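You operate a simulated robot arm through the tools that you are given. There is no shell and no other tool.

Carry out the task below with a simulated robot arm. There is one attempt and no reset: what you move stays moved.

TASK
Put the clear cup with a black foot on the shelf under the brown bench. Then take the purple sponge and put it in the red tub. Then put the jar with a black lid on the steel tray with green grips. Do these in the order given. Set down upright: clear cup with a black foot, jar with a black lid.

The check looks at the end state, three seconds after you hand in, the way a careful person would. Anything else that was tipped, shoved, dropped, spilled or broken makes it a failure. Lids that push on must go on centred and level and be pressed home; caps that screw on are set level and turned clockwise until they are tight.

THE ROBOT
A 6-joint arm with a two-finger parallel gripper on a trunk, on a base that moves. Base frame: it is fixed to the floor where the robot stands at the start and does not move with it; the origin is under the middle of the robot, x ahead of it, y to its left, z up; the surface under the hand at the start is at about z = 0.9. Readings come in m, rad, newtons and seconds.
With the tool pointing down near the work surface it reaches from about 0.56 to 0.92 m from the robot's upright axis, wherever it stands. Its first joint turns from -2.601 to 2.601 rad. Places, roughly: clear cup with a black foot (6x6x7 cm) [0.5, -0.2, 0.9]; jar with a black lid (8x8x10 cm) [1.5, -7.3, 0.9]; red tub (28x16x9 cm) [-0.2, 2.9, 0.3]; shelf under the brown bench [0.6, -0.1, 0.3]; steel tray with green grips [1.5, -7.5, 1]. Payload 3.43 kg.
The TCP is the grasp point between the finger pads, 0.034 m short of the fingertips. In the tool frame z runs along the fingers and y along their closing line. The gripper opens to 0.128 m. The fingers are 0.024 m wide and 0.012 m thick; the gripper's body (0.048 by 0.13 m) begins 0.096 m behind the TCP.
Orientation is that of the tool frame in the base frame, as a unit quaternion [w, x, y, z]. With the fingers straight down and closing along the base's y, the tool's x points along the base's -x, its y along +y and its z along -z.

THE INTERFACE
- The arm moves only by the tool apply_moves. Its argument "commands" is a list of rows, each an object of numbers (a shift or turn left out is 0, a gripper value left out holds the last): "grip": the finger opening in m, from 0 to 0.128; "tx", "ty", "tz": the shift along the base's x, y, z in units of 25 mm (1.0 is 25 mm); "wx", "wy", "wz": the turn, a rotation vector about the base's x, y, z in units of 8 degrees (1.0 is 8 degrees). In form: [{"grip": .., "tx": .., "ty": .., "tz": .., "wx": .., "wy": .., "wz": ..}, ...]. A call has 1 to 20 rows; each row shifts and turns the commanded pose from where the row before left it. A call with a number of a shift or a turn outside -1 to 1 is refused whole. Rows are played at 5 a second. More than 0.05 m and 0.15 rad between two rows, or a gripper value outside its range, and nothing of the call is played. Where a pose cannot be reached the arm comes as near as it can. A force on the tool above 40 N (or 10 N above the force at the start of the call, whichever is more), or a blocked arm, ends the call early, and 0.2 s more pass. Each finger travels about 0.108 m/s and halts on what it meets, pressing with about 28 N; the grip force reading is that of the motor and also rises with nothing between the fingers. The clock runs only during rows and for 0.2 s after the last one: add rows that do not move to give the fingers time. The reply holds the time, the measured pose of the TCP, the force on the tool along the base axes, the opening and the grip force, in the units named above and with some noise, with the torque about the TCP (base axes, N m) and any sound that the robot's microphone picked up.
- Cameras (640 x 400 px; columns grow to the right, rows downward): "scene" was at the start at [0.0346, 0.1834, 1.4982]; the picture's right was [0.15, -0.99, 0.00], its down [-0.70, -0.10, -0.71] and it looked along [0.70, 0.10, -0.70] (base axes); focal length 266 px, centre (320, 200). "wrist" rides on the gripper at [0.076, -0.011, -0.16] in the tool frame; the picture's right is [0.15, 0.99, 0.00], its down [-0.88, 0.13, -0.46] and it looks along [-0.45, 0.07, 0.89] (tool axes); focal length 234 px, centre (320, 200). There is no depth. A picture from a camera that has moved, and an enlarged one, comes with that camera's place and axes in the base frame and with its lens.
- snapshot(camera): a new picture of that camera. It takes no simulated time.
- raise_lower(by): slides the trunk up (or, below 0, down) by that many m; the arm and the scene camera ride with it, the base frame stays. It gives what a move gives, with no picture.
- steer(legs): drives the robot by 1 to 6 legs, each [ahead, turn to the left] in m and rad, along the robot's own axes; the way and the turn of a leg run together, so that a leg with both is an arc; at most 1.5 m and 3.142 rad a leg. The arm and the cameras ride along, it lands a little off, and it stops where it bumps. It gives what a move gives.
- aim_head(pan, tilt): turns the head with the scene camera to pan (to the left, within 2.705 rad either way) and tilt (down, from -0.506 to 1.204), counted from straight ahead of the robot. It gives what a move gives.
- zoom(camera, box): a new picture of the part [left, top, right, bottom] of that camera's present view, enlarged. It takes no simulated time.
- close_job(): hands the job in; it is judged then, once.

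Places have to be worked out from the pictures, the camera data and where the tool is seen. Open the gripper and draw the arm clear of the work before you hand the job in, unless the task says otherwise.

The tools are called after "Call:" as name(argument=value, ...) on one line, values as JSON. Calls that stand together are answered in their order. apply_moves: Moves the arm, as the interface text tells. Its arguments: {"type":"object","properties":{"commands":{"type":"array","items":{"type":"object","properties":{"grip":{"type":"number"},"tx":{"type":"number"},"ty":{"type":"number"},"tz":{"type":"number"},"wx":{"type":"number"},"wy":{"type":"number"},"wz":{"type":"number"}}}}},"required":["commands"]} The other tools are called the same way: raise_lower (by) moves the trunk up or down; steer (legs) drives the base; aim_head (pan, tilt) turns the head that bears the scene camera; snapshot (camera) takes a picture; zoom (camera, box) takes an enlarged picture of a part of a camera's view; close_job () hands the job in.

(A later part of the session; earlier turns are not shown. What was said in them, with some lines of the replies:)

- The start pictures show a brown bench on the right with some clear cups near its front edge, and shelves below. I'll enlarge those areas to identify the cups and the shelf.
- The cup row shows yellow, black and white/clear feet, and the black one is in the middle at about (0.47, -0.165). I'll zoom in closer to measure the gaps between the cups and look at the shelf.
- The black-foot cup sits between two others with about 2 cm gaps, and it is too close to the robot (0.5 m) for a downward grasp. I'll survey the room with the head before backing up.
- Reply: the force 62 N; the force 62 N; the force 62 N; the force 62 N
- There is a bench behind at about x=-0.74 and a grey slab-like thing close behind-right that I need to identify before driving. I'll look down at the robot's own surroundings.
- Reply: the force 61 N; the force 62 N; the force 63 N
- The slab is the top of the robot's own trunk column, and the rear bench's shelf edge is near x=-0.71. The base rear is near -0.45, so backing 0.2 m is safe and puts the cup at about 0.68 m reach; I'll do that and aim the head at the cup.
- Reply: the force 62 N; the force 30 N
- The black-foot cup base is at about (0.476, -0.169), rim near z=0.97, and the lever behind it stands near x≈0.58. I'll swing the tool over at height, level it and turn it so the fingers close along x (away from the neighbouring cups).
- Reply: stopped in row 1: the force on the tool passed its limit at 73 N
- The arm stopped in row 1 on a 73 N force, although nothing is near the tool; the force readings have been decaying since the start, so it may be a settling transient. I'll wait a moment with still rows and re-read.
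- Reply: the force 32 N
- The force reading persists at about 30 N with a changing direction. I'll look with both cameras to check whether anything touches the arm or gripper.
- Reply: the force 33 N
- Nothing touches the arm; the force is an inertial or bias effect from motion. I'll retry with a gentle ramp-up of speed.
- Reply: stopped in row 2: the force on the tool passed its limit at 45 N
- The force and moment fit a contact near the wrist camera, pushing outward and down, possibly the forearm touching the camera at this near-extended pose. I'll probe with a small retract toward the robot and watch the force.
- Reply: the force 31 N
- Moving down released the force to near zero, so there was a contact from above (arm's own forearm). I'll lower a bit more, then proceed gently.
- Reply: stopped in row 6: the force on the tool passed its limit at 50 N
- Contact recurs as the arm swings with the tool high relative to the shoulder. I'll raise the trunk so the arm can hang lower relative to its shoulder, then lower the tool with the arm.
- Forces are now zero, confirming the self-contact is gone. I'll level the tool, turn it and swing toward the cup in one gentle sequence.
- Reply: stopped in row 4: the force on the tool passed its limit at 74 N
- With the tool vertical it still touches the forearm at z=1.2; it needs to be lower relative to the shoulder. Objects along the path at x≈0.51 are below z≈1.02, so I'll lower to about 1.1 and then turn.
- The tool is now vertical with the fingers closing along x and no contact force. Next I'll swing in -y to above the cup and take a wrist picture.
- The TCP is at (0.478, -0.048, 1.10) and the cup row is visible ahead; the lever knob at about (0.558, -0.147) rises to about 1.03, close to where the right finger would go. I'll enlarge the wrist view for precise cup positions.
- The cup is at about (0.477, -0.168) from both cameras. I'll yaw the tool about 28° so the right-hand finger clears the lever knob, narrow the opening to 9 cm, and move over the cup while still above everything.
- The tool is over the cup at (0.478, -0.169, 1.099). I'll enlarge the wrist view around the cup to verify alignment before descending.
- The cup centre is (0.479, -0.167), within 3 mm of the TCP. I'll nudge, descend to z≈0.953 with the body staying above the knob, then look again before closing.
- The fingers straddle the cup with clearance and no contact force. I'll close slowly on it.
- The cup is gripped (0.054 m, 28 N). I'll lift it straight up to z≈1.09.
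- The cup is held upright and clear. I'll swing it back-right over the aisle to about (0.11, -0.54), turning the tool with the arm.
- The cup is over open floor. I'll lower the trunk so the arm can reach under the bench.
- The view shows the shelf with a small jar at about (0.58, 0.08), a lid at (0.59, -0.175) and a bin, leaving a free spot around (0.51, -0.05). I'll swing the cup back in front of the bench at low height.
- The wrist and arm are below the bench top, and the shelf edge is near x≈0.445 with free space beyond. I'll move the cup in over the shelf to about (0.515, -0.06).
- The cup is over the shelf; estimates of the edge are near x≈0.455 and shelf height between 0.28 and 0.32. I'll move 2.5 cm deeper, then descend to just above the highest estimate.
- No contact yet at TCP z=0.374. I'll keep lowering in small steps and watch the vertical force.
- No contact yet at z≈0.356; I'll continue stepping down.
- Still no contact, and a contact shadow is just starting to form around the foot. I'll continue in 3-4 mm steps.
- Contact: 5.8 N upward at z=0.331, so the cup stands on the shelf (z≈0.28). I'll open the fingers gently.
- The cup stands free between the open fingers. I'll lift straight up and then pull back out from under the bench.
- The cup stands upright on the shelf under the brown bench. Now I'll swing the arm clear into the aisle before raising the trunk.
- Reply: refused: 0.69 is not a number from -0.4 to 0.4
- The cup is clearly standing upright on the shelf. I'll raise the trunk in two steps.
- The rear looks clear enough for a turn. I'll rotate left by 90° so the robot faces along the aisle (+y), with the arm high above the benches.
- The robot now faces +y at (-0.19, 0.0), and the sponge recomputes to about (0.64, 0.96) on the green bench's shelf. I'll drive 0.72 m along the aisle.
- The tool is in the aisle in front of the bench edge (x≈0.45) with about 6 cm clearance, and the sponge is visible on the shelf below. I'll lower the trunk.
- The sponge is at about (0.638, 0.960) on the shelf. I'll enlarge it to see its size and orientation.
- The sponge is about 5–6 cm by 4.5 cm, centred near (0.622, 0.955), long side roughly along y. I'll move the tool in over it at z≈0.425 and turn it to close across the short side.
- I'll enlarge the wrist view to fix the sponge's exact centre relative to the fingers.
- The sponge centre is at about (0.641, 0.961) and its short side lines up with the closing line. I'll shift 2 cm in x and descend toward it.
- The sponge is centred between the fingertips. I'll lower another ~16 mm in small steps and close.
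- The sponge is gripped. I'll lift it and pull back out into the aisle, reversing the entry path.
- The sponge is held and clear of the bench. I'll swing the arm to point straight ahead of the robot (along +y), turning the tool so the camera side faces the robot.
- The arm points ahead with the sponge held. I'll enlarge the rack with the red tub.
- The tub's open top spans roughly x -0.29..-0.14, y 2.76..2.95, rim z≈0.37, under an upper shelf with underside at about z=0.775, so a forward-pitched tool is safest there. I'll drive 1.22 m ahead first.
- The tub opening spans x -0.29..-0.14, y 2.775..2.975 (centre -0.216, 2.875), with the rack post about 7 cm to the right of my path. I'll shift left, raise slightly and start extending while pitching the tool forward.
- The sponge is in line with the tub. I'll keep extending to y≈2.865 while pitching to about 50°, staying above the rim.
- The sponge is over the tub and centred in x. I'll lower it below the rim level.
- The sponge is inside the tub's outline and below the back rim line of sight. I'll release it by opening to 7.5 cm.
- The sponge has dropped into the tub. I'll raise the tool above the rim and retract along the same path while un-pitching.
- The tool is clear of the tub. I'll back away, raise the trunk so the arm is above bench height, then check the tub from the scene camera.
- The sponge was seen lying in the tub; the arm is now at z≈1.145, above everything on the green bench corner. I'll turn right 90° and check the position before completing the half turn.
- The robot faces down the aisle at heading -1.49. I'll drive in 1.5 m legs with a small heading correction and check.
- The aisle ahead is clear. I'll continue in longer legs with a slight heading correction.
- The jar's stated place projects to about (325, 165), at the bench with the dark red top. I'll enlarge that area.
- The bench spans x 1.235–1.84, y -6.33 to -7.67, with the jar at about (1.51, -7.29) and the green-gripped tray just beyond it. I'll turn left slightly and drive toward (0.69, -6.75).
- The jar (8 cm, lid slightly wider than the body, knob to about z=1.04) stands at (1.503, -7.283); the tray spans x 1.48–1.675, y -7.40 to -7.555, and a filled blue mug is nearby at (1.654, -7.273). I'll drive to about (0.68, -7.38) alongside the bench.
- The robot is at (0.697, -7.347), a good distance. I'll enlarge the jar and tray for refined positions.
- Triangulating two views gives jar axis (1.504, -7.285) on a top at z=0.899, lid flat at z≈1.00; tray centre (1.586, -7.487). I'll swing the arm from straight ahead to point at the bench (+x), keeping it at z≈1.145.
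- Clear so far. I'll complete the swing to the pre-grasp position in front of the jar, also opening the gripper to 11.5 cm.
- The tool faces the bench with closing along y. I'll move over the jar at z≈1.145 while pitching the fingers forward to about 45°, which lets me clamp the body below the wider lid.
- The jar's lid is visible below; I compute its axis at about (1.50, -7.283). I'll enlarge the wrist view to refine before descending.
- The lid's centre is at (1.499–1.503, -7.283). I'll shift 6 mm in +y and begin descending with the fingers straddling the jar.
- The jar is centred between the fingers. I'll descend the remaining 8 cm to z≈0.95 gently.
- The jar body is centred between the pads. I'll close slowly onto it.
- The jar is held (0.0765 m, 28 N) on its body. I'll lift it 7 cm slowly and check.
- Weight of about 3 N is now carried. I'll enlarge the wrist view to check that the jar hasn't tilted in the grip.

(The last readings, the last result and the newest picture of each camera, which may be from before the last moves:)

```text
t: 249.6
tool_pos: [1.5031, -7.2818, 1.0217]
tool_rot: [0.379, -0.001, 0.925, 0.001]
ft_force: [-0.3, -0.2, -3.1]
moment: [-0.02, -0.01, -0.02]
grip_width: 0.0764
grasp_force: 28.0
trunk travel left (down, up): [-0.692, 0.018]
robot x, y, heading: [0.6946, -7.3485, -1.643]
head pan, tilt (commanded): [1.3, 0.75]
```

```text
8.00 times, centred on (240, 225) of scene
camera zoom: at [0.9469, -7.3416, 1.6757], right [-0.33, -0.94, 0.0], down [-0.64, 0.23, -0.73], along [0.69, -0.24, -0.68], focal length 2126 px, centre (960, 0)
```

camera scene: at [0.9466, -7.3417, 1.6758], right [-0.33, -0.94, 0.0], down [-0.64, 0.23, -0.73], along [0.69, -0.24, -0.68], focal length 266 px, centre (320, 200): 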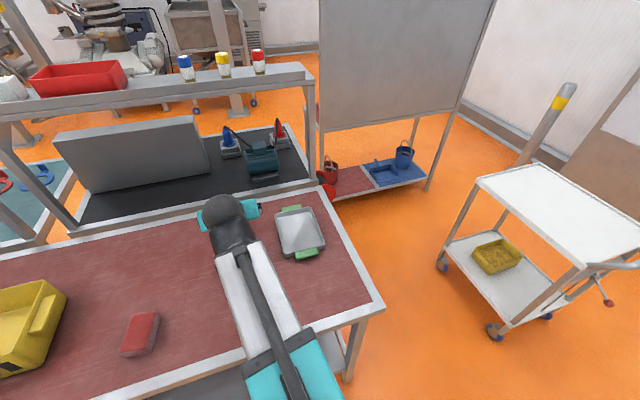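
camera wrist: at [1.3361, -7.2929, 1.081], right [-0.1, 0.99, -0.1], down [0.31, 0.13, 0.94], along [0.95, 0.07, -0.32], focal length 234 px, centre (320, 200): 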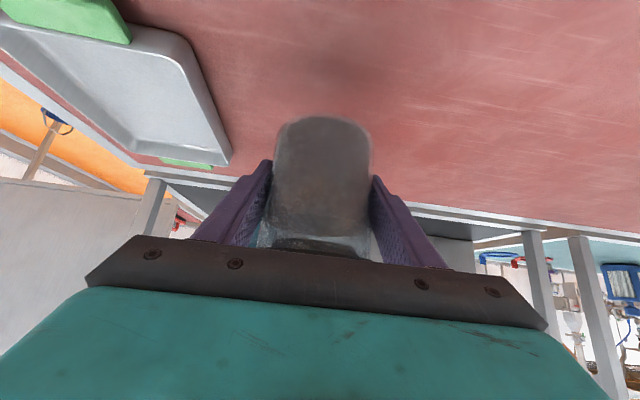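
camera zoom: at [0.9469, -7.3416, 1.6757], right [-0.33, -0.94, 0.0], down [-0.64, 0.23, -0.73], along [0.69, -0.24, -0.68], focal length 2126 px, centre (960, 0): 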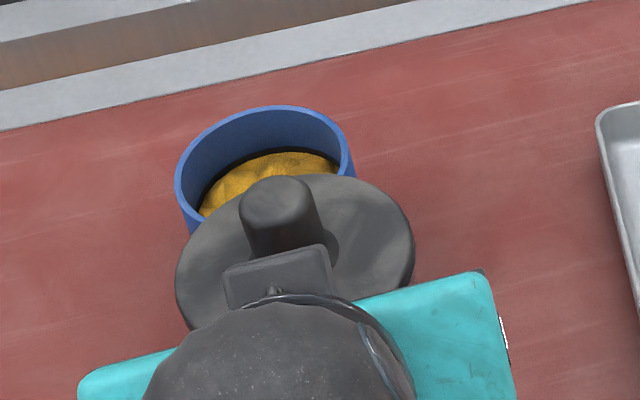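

The jar's bottom edge sits at the same image row as before the lift, so it hasn't tilted. I'll carry it over the tray centre at (1.586, -7.487), moving in -y first to stay clear of the mug.

Call:
apply_moves(commands=[{"ty": -0.3}, {"ty": -0.6}, {"ty": -0.8, "tx": 0.1}, {"ty": -0.9, "tx": 0.3}, {"ty": -0.9, "tx": 0.4}, {"ty": -0.9, "tx": 0.45}, {"ty": -0.9, "tx": 0.45}, {"ty": -0.9, "tx": 0.45}, {"ty": -0.8, "tx": 0.45}, {"ty": -0.6, "tx": 0.4}, {"ty": -0.4, "tx": 0.25}, {"ty": -0.2, "tx": 0.1}, {}])

Call:
snapshot(camera="wrist")

Call:
zoom(camera="scene", box=[200, 170, 360, 270])

```text
t: 252.3
tool_pos: [1.5878, -7.4867, 1.0181]
tool_rot: [0.379, -0.001, 0.925, 0.0]
ft_force: [0.7, 0.3, -3.7]
moment: [0.01, 0.04, 0.02]
grip_width: 0.0766
grasp_force: 28.5
trunk travel left (down, up): [-0.692, 0.018]
robot x, y, heading: [0.6921, -7.3483, -1.645]
head pan, tilt (commanded): [1.3, 0.75]
```

```text
taken
camera wrist: at [1.4211, -7.4977, 1.0792], right [-0.11, 0.99, -0.1], down [0.31, 0.13, 0.94], along [0.95, 0.07, -0.32], focal length 234 px, centre (320, 200)
```

wrist: 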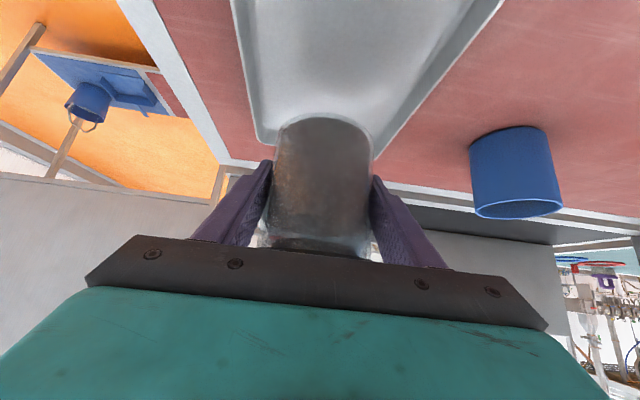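

```text
4.00 times, centred on (280, 220) of scene
camera zoom: at [0.947, -7.3418, 1.6757], right [-0.33, -0.94, 0.0], down [-0.64, 0.23, -0.73], along [0.69, -0.24, -0.68], focal length 1063 px, centre (480, 120)
```

zoom: 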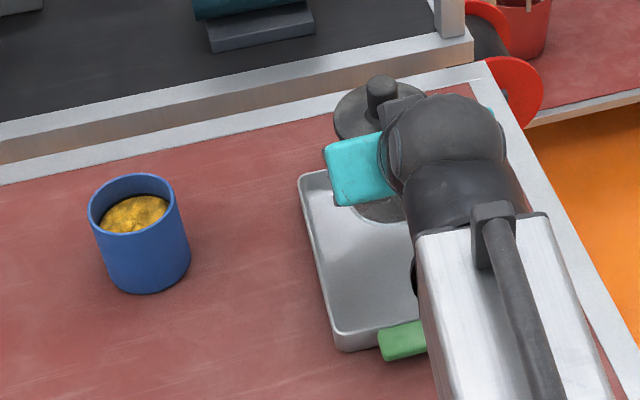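

The jar is centred over the tray (walls computed at y≈-7.56 and -7.41, back at x≈1.68). I'll lower to just above the tray floor, then creep down to contact.

Call:
apply_moves(commands=[{"tz": -0.3}, {"tz": -0.5}, {"tz": -0.5}, {"tz": -0.3}, {"tz": -0.2}, {}])

Call:
apply_moves(commands=[{"tz": -0.15}, {}])

Call:
apply_moves(commands=[{"tz": -0.12}, {}])

```text
t: 253.8
tool_pos: [1.5875, -7.4874, 0.9757]
tool_rot: [0.379, -0.001, 0.925, 0.0]
ft_force: [0.3, -0.3, -2.9]
moment: [-0.01, 0.0, -0.01]
grip_width: 0.0763
grasp_force: 28.2
trunk travel left (down, up): [-0.692, 0.018]
robot x, y, heading: [0.697, -7.3504, -1.641]
head pan, tilt (commanded): [1.3, 0.75]
```

```text
t: 254.3
tool_pos: [1.5869, -7.4857, 0.9705]
tool_rot: [0.379, 0.0, 0.926, 0.0]
ft_force: [-0.8, 0.2, -3.1]
moment: [0.02, 0.01, 0.02]
grip_width: 0.0764
grasp_force: 28.0
trunk travel left (down, up): [-0.692, 0.018]
robot x, y, heading: [0.6934, -7.3477, -1.652]
head pan, tilt (commanded): [1.3, 0.75]
```

```text
t: 254.9
tool_pos: [1.5877, -7.4882, 0.9656]
tool_rot: [0.378, -0.001, 0.926, 0.0]
ft_force: [-0.4, -0.3, -2.6]
moment: [0.01, 0.0, 0.02]
grip_width: 0.0762
grasp_force: 28.1
trunk travel left (down, up): [-0.692, 0.018]
robot x, y, heading: [0.6942, -7.3466, -1.639]
head pan, tilt (commanded): [1.3, 0.75]
```

No contact yet at z=0.966. I'll continue in 3 mm steps.

Call:
apply_moves(commands=[{"tz": -0.12}, {}])

Call:
apply_moves(commands=[{"tz": -0.1}, {}])

Call:
snapshot(camera="wrist")

```text
t: 255.6
tool_pos: [1.5851, -7.4859, 0.9639]
tool_rot: [0.378, -0.001, 0.926, 0.001]
ft_force: [-0.1, 0.2, -3.0]
moment: [-0.01, 0.02, 0.04]
grip_width: 0.076
grasp_force: 28.2
trunk travel left (down, up): [-0.692, 0.018]
robot x, y, heading: [0.694, -7.3447, -1.641]
head pan, tilt (commanded): [1.3, 0.75]
```

```text
t: 256.1
tool_pos: [1.5861, -7.4863, 0.9602]
tool_rot: [0.379, -0.001, 0.925, 0.0]
ft_force: [0.2, -0.3, -3.3]
moment: [-0.02, 0.02, 0.0]
grip_width: 0.0763
grasp_force: 28.1
trunk travel left (down, up): [-0.692, 0.018]
robot x, y, heading: [0.6974, -7.3479, -1.641]
head pan, tilt (commanded): [1.3, 0.75]
```

```text
taken
camera wrist: at [1.4196, -7.4986, 1.0209], right [-0.11, 0.99, -0.1], down [0.31, 0.13, 0.94], along [0.95, 0.07, -0.32], focal length 234 px, centre (320, 200)
```

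wrist: 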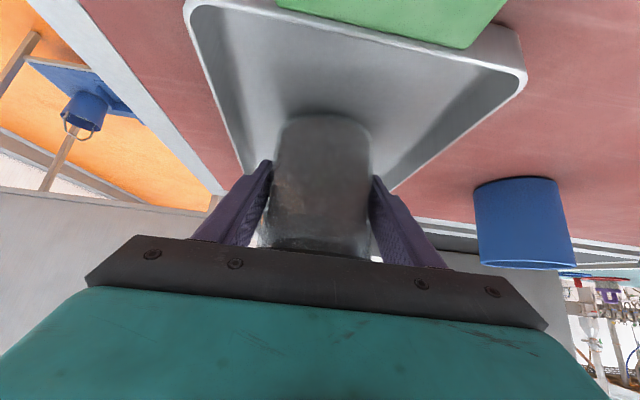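

The jar is well inside the tray walls and nearly on its floor. I'll continue the small steps until contact shows.

Call:
apply_moves(commands=[{"tz": -0.1}, {}])

Call:
apply_moves(commands=[{"tz": -0.1}, {}])

Call:
apply_moves(commands=[{"tz": -0.06}, {}])

```text
t: 256.8
tool_pos: [1.5875, -7.4875, 0.9579]
tool_rot: [0.378, -0.001, 0.926, 0.0]
ft_force: [-0.6, 0.1, -3.2]
moment: [0.0, 0.04, 0.02]
grip_width: 0.076
grasp_force: 28.0
trunk travel left (down, up): [-0.692, 0.018]
robot x, y, heading: [0.6951, -7.3453, -1.644]
head pan, tilt (commanded): [1.3, 0.75]
```

```text
t: 257.4
tool_pos: [1.5855, -7.4868, 0.9561]
tool_rot: [0.378, -0.002, 0.926, 0.001]
ft_force: [-0.1, 0.1, -2.8]
moment: [-0.02, 0.05, -0.02]
grip_width: 0.0762
grasp_force: 28.4
trunk travel left (down, up): [-0.692, 0.018]
robot x, y, heading: [0.6943, -7.3455, -1.643]
head pan, tilt (commanded): [1.3, 0.75]
```

```text
t: 257.9
tool_pos: [1.5867, -7.486, 0.954]
tool_rot: [0.379, -0.001, 0.925, 0.0]
ft_force: [0.1, 0.2, -3.8]
moment: [-0.03, -0.02, 0.04]
grip_width: 0.0759
grasp_force: 28.0
trunk travel left (down, up): [-0.692, 0.018]
robot x, y, heading: [0.6987, -7.3472, -1.645]
head pan, tilt (commanded): [1.3, 0.75]
```

Call:
apply_moves(commands=[{"tz": -0.06}, {}])

Call:
apply_moves(commands=[{"tz": -0.06}, {}])

Call:
apply_moves(commands=[{"tz": -0.06}, {}])

```text
t: 258.6
tool_pos: [1.586, -7.4869, 0.9527]
tool_rot: [0.379, 0.0, 0.925, 0.0]
ft_force: [0.3, 0.0, -1.6]
moment: [0.07, 0.04, 0.03]
grip_width: 0.0761
grasp_force: 28.2
trunk travel left (down, up): [-0.692, 0.018]
robot x, y, heading: [0.6951, -7.3476, -1.641]
head pan, tilt (commanded): [1.3, 0.75]
```

```text
t: 259.1
tool_pos: [1.5869, -7.4877, 0.9526]
tool_rot: [0.379, 0.0, 0.925, 0.0]
ft_force: [0.6, 0.6, 6.5]
moment: [0.29, 0.1, 0.03]
grip_width: 0.076
grasp_force: 27.6
trunk travel left (down, up): [-0.692, 0.018]
robot x, y, heading: [0.6962, -7.3451, -1.644]
head pan, tilt (commanded): [1.3, 0.75]
```

```text
t: 259.8
tool_pos: [1.5868, -7.4863, 0.9517]
tool_rot: [0.381, 0.0, 0.925, -0.001]
ft_force: [-0.7, -1.7, 12.8]
moment: [0.28, -0.17, 0.13]
grip_width: 0.0753
grasp_force: 28.1
trunk travel left (down, up): [-0.692, 0.018]
robot x, y, heading: [0.6998, -7.3508, -1.646]
head pan, tilt (commanded): [1.3, 0.75]
```

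The jar is firmly on the tray floor (upward force now 13 N). I'll relax the preload slightly, then open the fingers gently to 9.6 cm.

Call:
apply_moves(commands=[{"tz": 0.07}, {}])

Call:
apply_moves(commands=[{"grip": 0.078}, {"grip": 0.081}, {"grip": 0.085}, {"grip": 0.09}, {"grip": 0.096}, {}, {}])

Call:
snapshot(camera="wrist")

```text
t: 260.4
tool_pos: [1.5851, -7.4861, 0.9523]
tool_rot: [0.378, 0.0, 0.926, 0.0]
ft_force: [-1.5, -1.5, 6.2]
moment: [0.16, -0.13, 0.06]
grip_width: 0.0748
grasp_force: 28.1
trunk travel left (down, up): [-0.692, 0.018]
robot x, y, heading: [0.6957, -7.3492, -1.645]
head pan, tilt (commanded): [1.3, 0.75]
```

```text
t: 261.9
tool_pos: [1.5867, -7.4866, 0.9524]
tool_rot: [0.379, -0.001, 0.926, 0.001]
ft_force: [0.9, 0.2, 0.0]
moment: [-0.03, 0.01, -0.01]
grip_width: 0.0958
grasp_force: 0.1
trunk travel left (down, up): [-0.692, 0.018]
robot x, y, heading: [0.6998, -7.348, -1.637]
head pan, tilt (commanded): [1.3, 0.75]
```

```text
taken
camera wrist: at [1.42, -7.4976, 1.0128], right [-0.1, 0.99, -0.1], down [0.31, 0.13, 0.94], along [0.95, 0.07, -0.32], focal length 234 px, centre (320, 200)
```

wrist: 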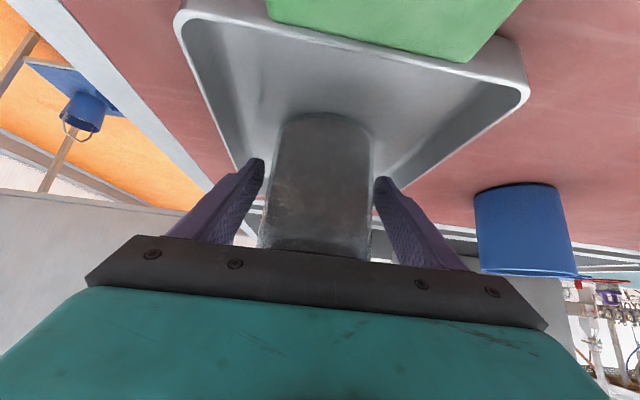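

The jar stands free in the tray. I'll open slightly more for lid clearance and rise straight up.

Call:
apply_moves(commands=[{"grip": 0.103}, {}, {"tz": 0.2}, {"tz": 0.4}, {"tz": 0.6}, {"tz": 0.8}, {"tz": 0.9}, {"tz": 0.9}, {"tz": 0.9}, {"tz": 0.9}, {"tz": 0.9}, {"tz": 0.7}, {"tz": 0.4}, {}])

Call:
snapshot(camera="wrist")

Call:
zoom(camera="scene", box=[200, 170, 360, 270])

```text
t: 264.9
tool_pos: [1.5875, -7.4863, 1.1421]
tool_rot: [0.379, -0.001, 0.926, 0.001]
ft_force: [0.4, -0.2, 0.2]
moment: [-0.02, -0.02, -0.02]
grip_width: 0.1029
grasp_force: 0.1
trunk travel left (down, up): [-0.692, 0.018]
robot x, y, heading: [0.695, -7.3507, -1.641]
head pan, tilt (commanded): [1.3, 0.75]
```

```text
taken
camera wrist: at [1.4198, -7.4976, 1.2032], right [-0.1, 0.99, -0.1], down [0.31, 0.13, 0.94], along [0.95, 0.07, -0.32], focal length 234 px, centre (320, 200)
```

wrist: 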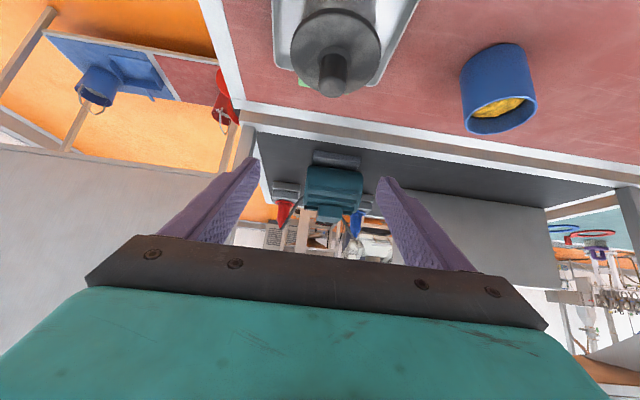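

```text
4.00 times, centred on (280, 220) of scene
camera zoom: at [0.9466, -7.3417, 1.6758], right [-0.33, -0.94, 0.0], down [-0.64, 0.23, -0.73], along [0.69, -0.24, -0.68], focal length 1063 px, centre (480, 120)
```

zoom: 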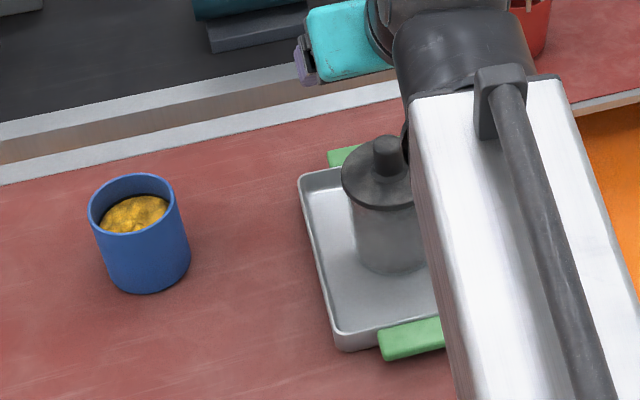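

The jar stands upright on the tray, well clear of the mug. I'll retract the arm away from the bench items while un-pitching.

Call:
apply_moves(commands=[{"tx": -0.3, "wy": 0.1}, {"tx": -0.6, "wy": 0.2}, {"tx": -0.85, "wy": 0.4}, {"tx": -0.85, "wy": 0.4}, {"tx": -0.85, "wy": 0.45}, {"tx": -0.85, "wy": 0.45}, {"tx": -0.85, "wy": 0.45}, {"tx": -0.85, "wy": 0.45}, {"tx": -0.85, "wy": 0.45}, {"tx": -0.85, "wy": 0.45}, {"tx": -0.7, "wy": 0.3}, {"tx": -0.4, "wy": 0.2}, {}])

Call:
snapshot(camera="scene")

Call:
snapshot(camera="wrist")

```text
t: 267.8
tool_pos: [1.3671, -7.4878, 1.1419]
tool_rot: [0.088, 0.0, 0.996, 0.0]
ft_force: [-0.1, -0.3, -0.5]
moment: [0.01, 0.0, 0.01]
grip_width: 0.1031
grasp_force: 0.1
trunk travel left (down, up): [-0.692, 0.018]
robot x, y, heading: [0.693, -7.348, -1.642]
head pan, tilt (commanded): [1.3, 0.75]
```

```text
taken
camera scene: at [0.9466, -7.3417, 1.6758], right [-0.33, -0.94, 0.0], down [-0.64, 0.23, -0.73], along [0.69, -0.24, -0.68], focal length 266 px, centre (320, 200)
```

scene: 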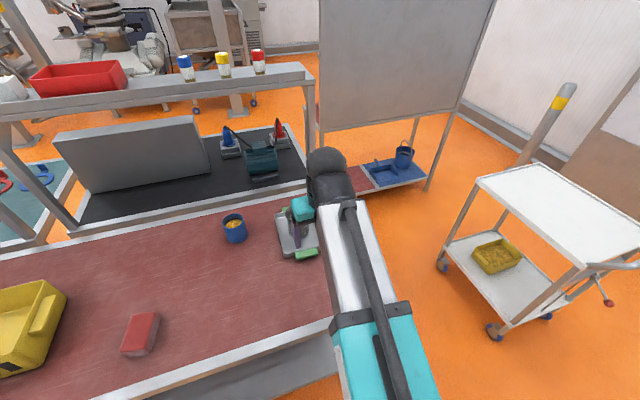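

```text
taken
camera wrist: at [1.2636, -7.4995, 1.2873], right [-0.14, 0.99, -0.03], down [0.79, 0.13, 0.6], along [0.6, 0.07, -0.8], focal length 234 px, centre (320, 200)
```

wrist: 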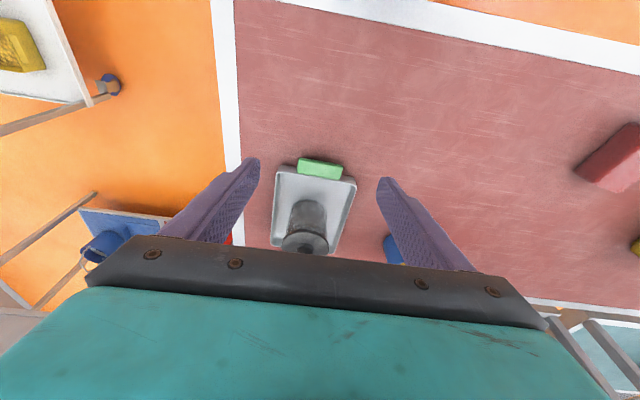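

The jar sits upright in the middle of the tray. I'll swing the arm off the bench into the aisle to leave everything clear.

Call:
apply_moves(commands=[{"tx": -0.3, "ty": -0.4, "wz": -0.2}, {"tx": -0.6, "ty": -0.75, "wz": -0.35}, {"tx": -0.75, "ty": -0.9, "wz": -0.4}, {"tx": -0.75, "ty": -0.9, "wz": -0.4}, {"tx": -0.75, "ty": -0.9, "wz": -0.4}, {"tx": -0.75, "ty": -0.9, "wz": -0.4}, {"tx": -0.75, "ty": -0.9, "wz": -0.4}, {"tx": -0.75, "ty": -0.9, "wz": -0.4}, {"tx": -0.8, "ty": -0.8, "wz": -0.4}, {"tx": -0.85, "ty": -0.7, "wz": -0.4}, {"tx": -0.85, "ty": -0.7, "wz": -0.4}, {"tx": -0.85, "ty": -0.6, "wz": -0.4}, {"tx": -0.85, "ty": -0.5, "wz": -0.4}, {"tx": -0.85, "ty": -0.4, "wz": -0.4}, {"tx": -0.6, "ty": -0.2, "wz": -0.3}, {"tx": -0.3, "ty": -0.1, "wz": -0.1}, {}])

Call:
snapshot(camera="scene")

Call:
zoom(camera="scene", box=[200, 180, 360, 280])

```text
t: 271.4
tool_pos: [1.0913, -7.7574, 1.1459]
tool_rot: [0.08, 0.39, 0.917, -0.034]
ft_force: [0.2, -0.5, 0.7]
moment: [0.0, 0.02, 0.02]
grip_width: 0.1029
grasp_force: 0.0
out of reach, approached as far as the arm can: row 15, 16
trunk travel left (down, up): [-0.692, 0.018]
robot x, y, heading: [0.695, -7.3513, -1.638]
head pan, tilt (commanded): [1.3, 0.75]
```

```text
taken
camera scene: at [0.9466, -7.3418, 1.6758], right [-0.33, -0.94, 0.0], down [-0.64, 0.23, -0.73], along [0.69, -0.24, -0.68], focal length 266 px, centre (320, 200)
```

scene: 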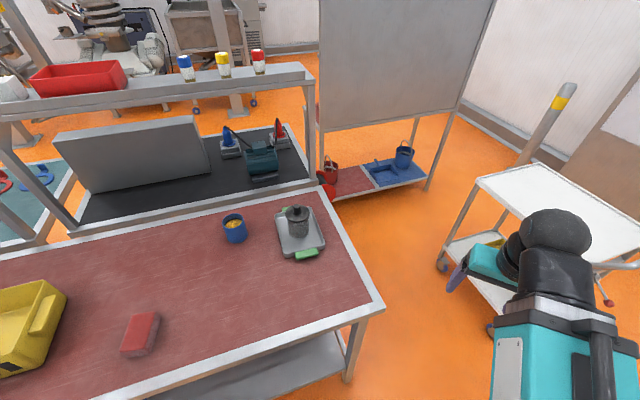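

```text
4.00 times, centred on (280, 230) of scene
camera zoom: at [0.9466, -7.3418, 1.6758], right [-0.33, -0.94, 0.0], down [-0.64, 0.23, -0.73], along [0.69, -0.24, -0.68], focal length 1063 px, centre (480, 80)
```

zoom: 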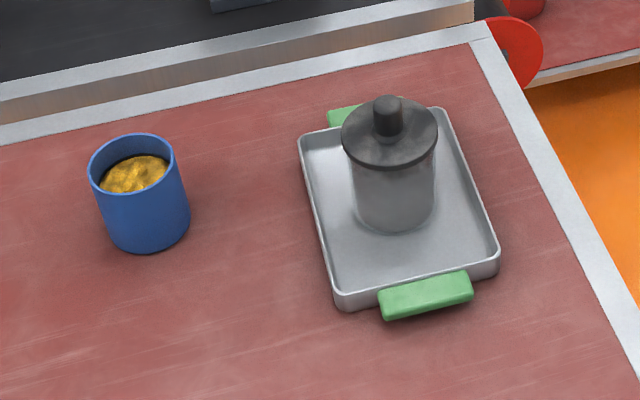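

All three placements are confirmed: the cup is upright on the shelf, the sponge is in the red tub, and the jar is upright in the tray with the mug undisturbed. The gripper is open and the arm is clear, so I'm handing in.

Call:
close_job()

```text
The job is handed in.
```

I did all three steps in the order given and handed the job in. The check hasn't returned a result yet.

- **Cup:** the clear cup with the black foot stands upright on the shelf under the brown bench. It has free space around it; the other items on that shelf weren't touched.
- **Sponge:** the purple sponge is lying on the floor of the red tub on the storage rack.
- **Jar:** the jar with the black lid stands upright near the middle of the steel tray. I gripped it by the body, so the lid was not loaded, and the blue mug beside it was not disturbed.

I saw each item in place on camera after letting go of it. I saw nothing else tipped or moved.

At the start the arm stopped a few times on force readings. The wrist was touching the arm itself; raising the trunk and working lower cleared it before I touched anything in the room.

The gripper is open and the arm is clear of the bench.
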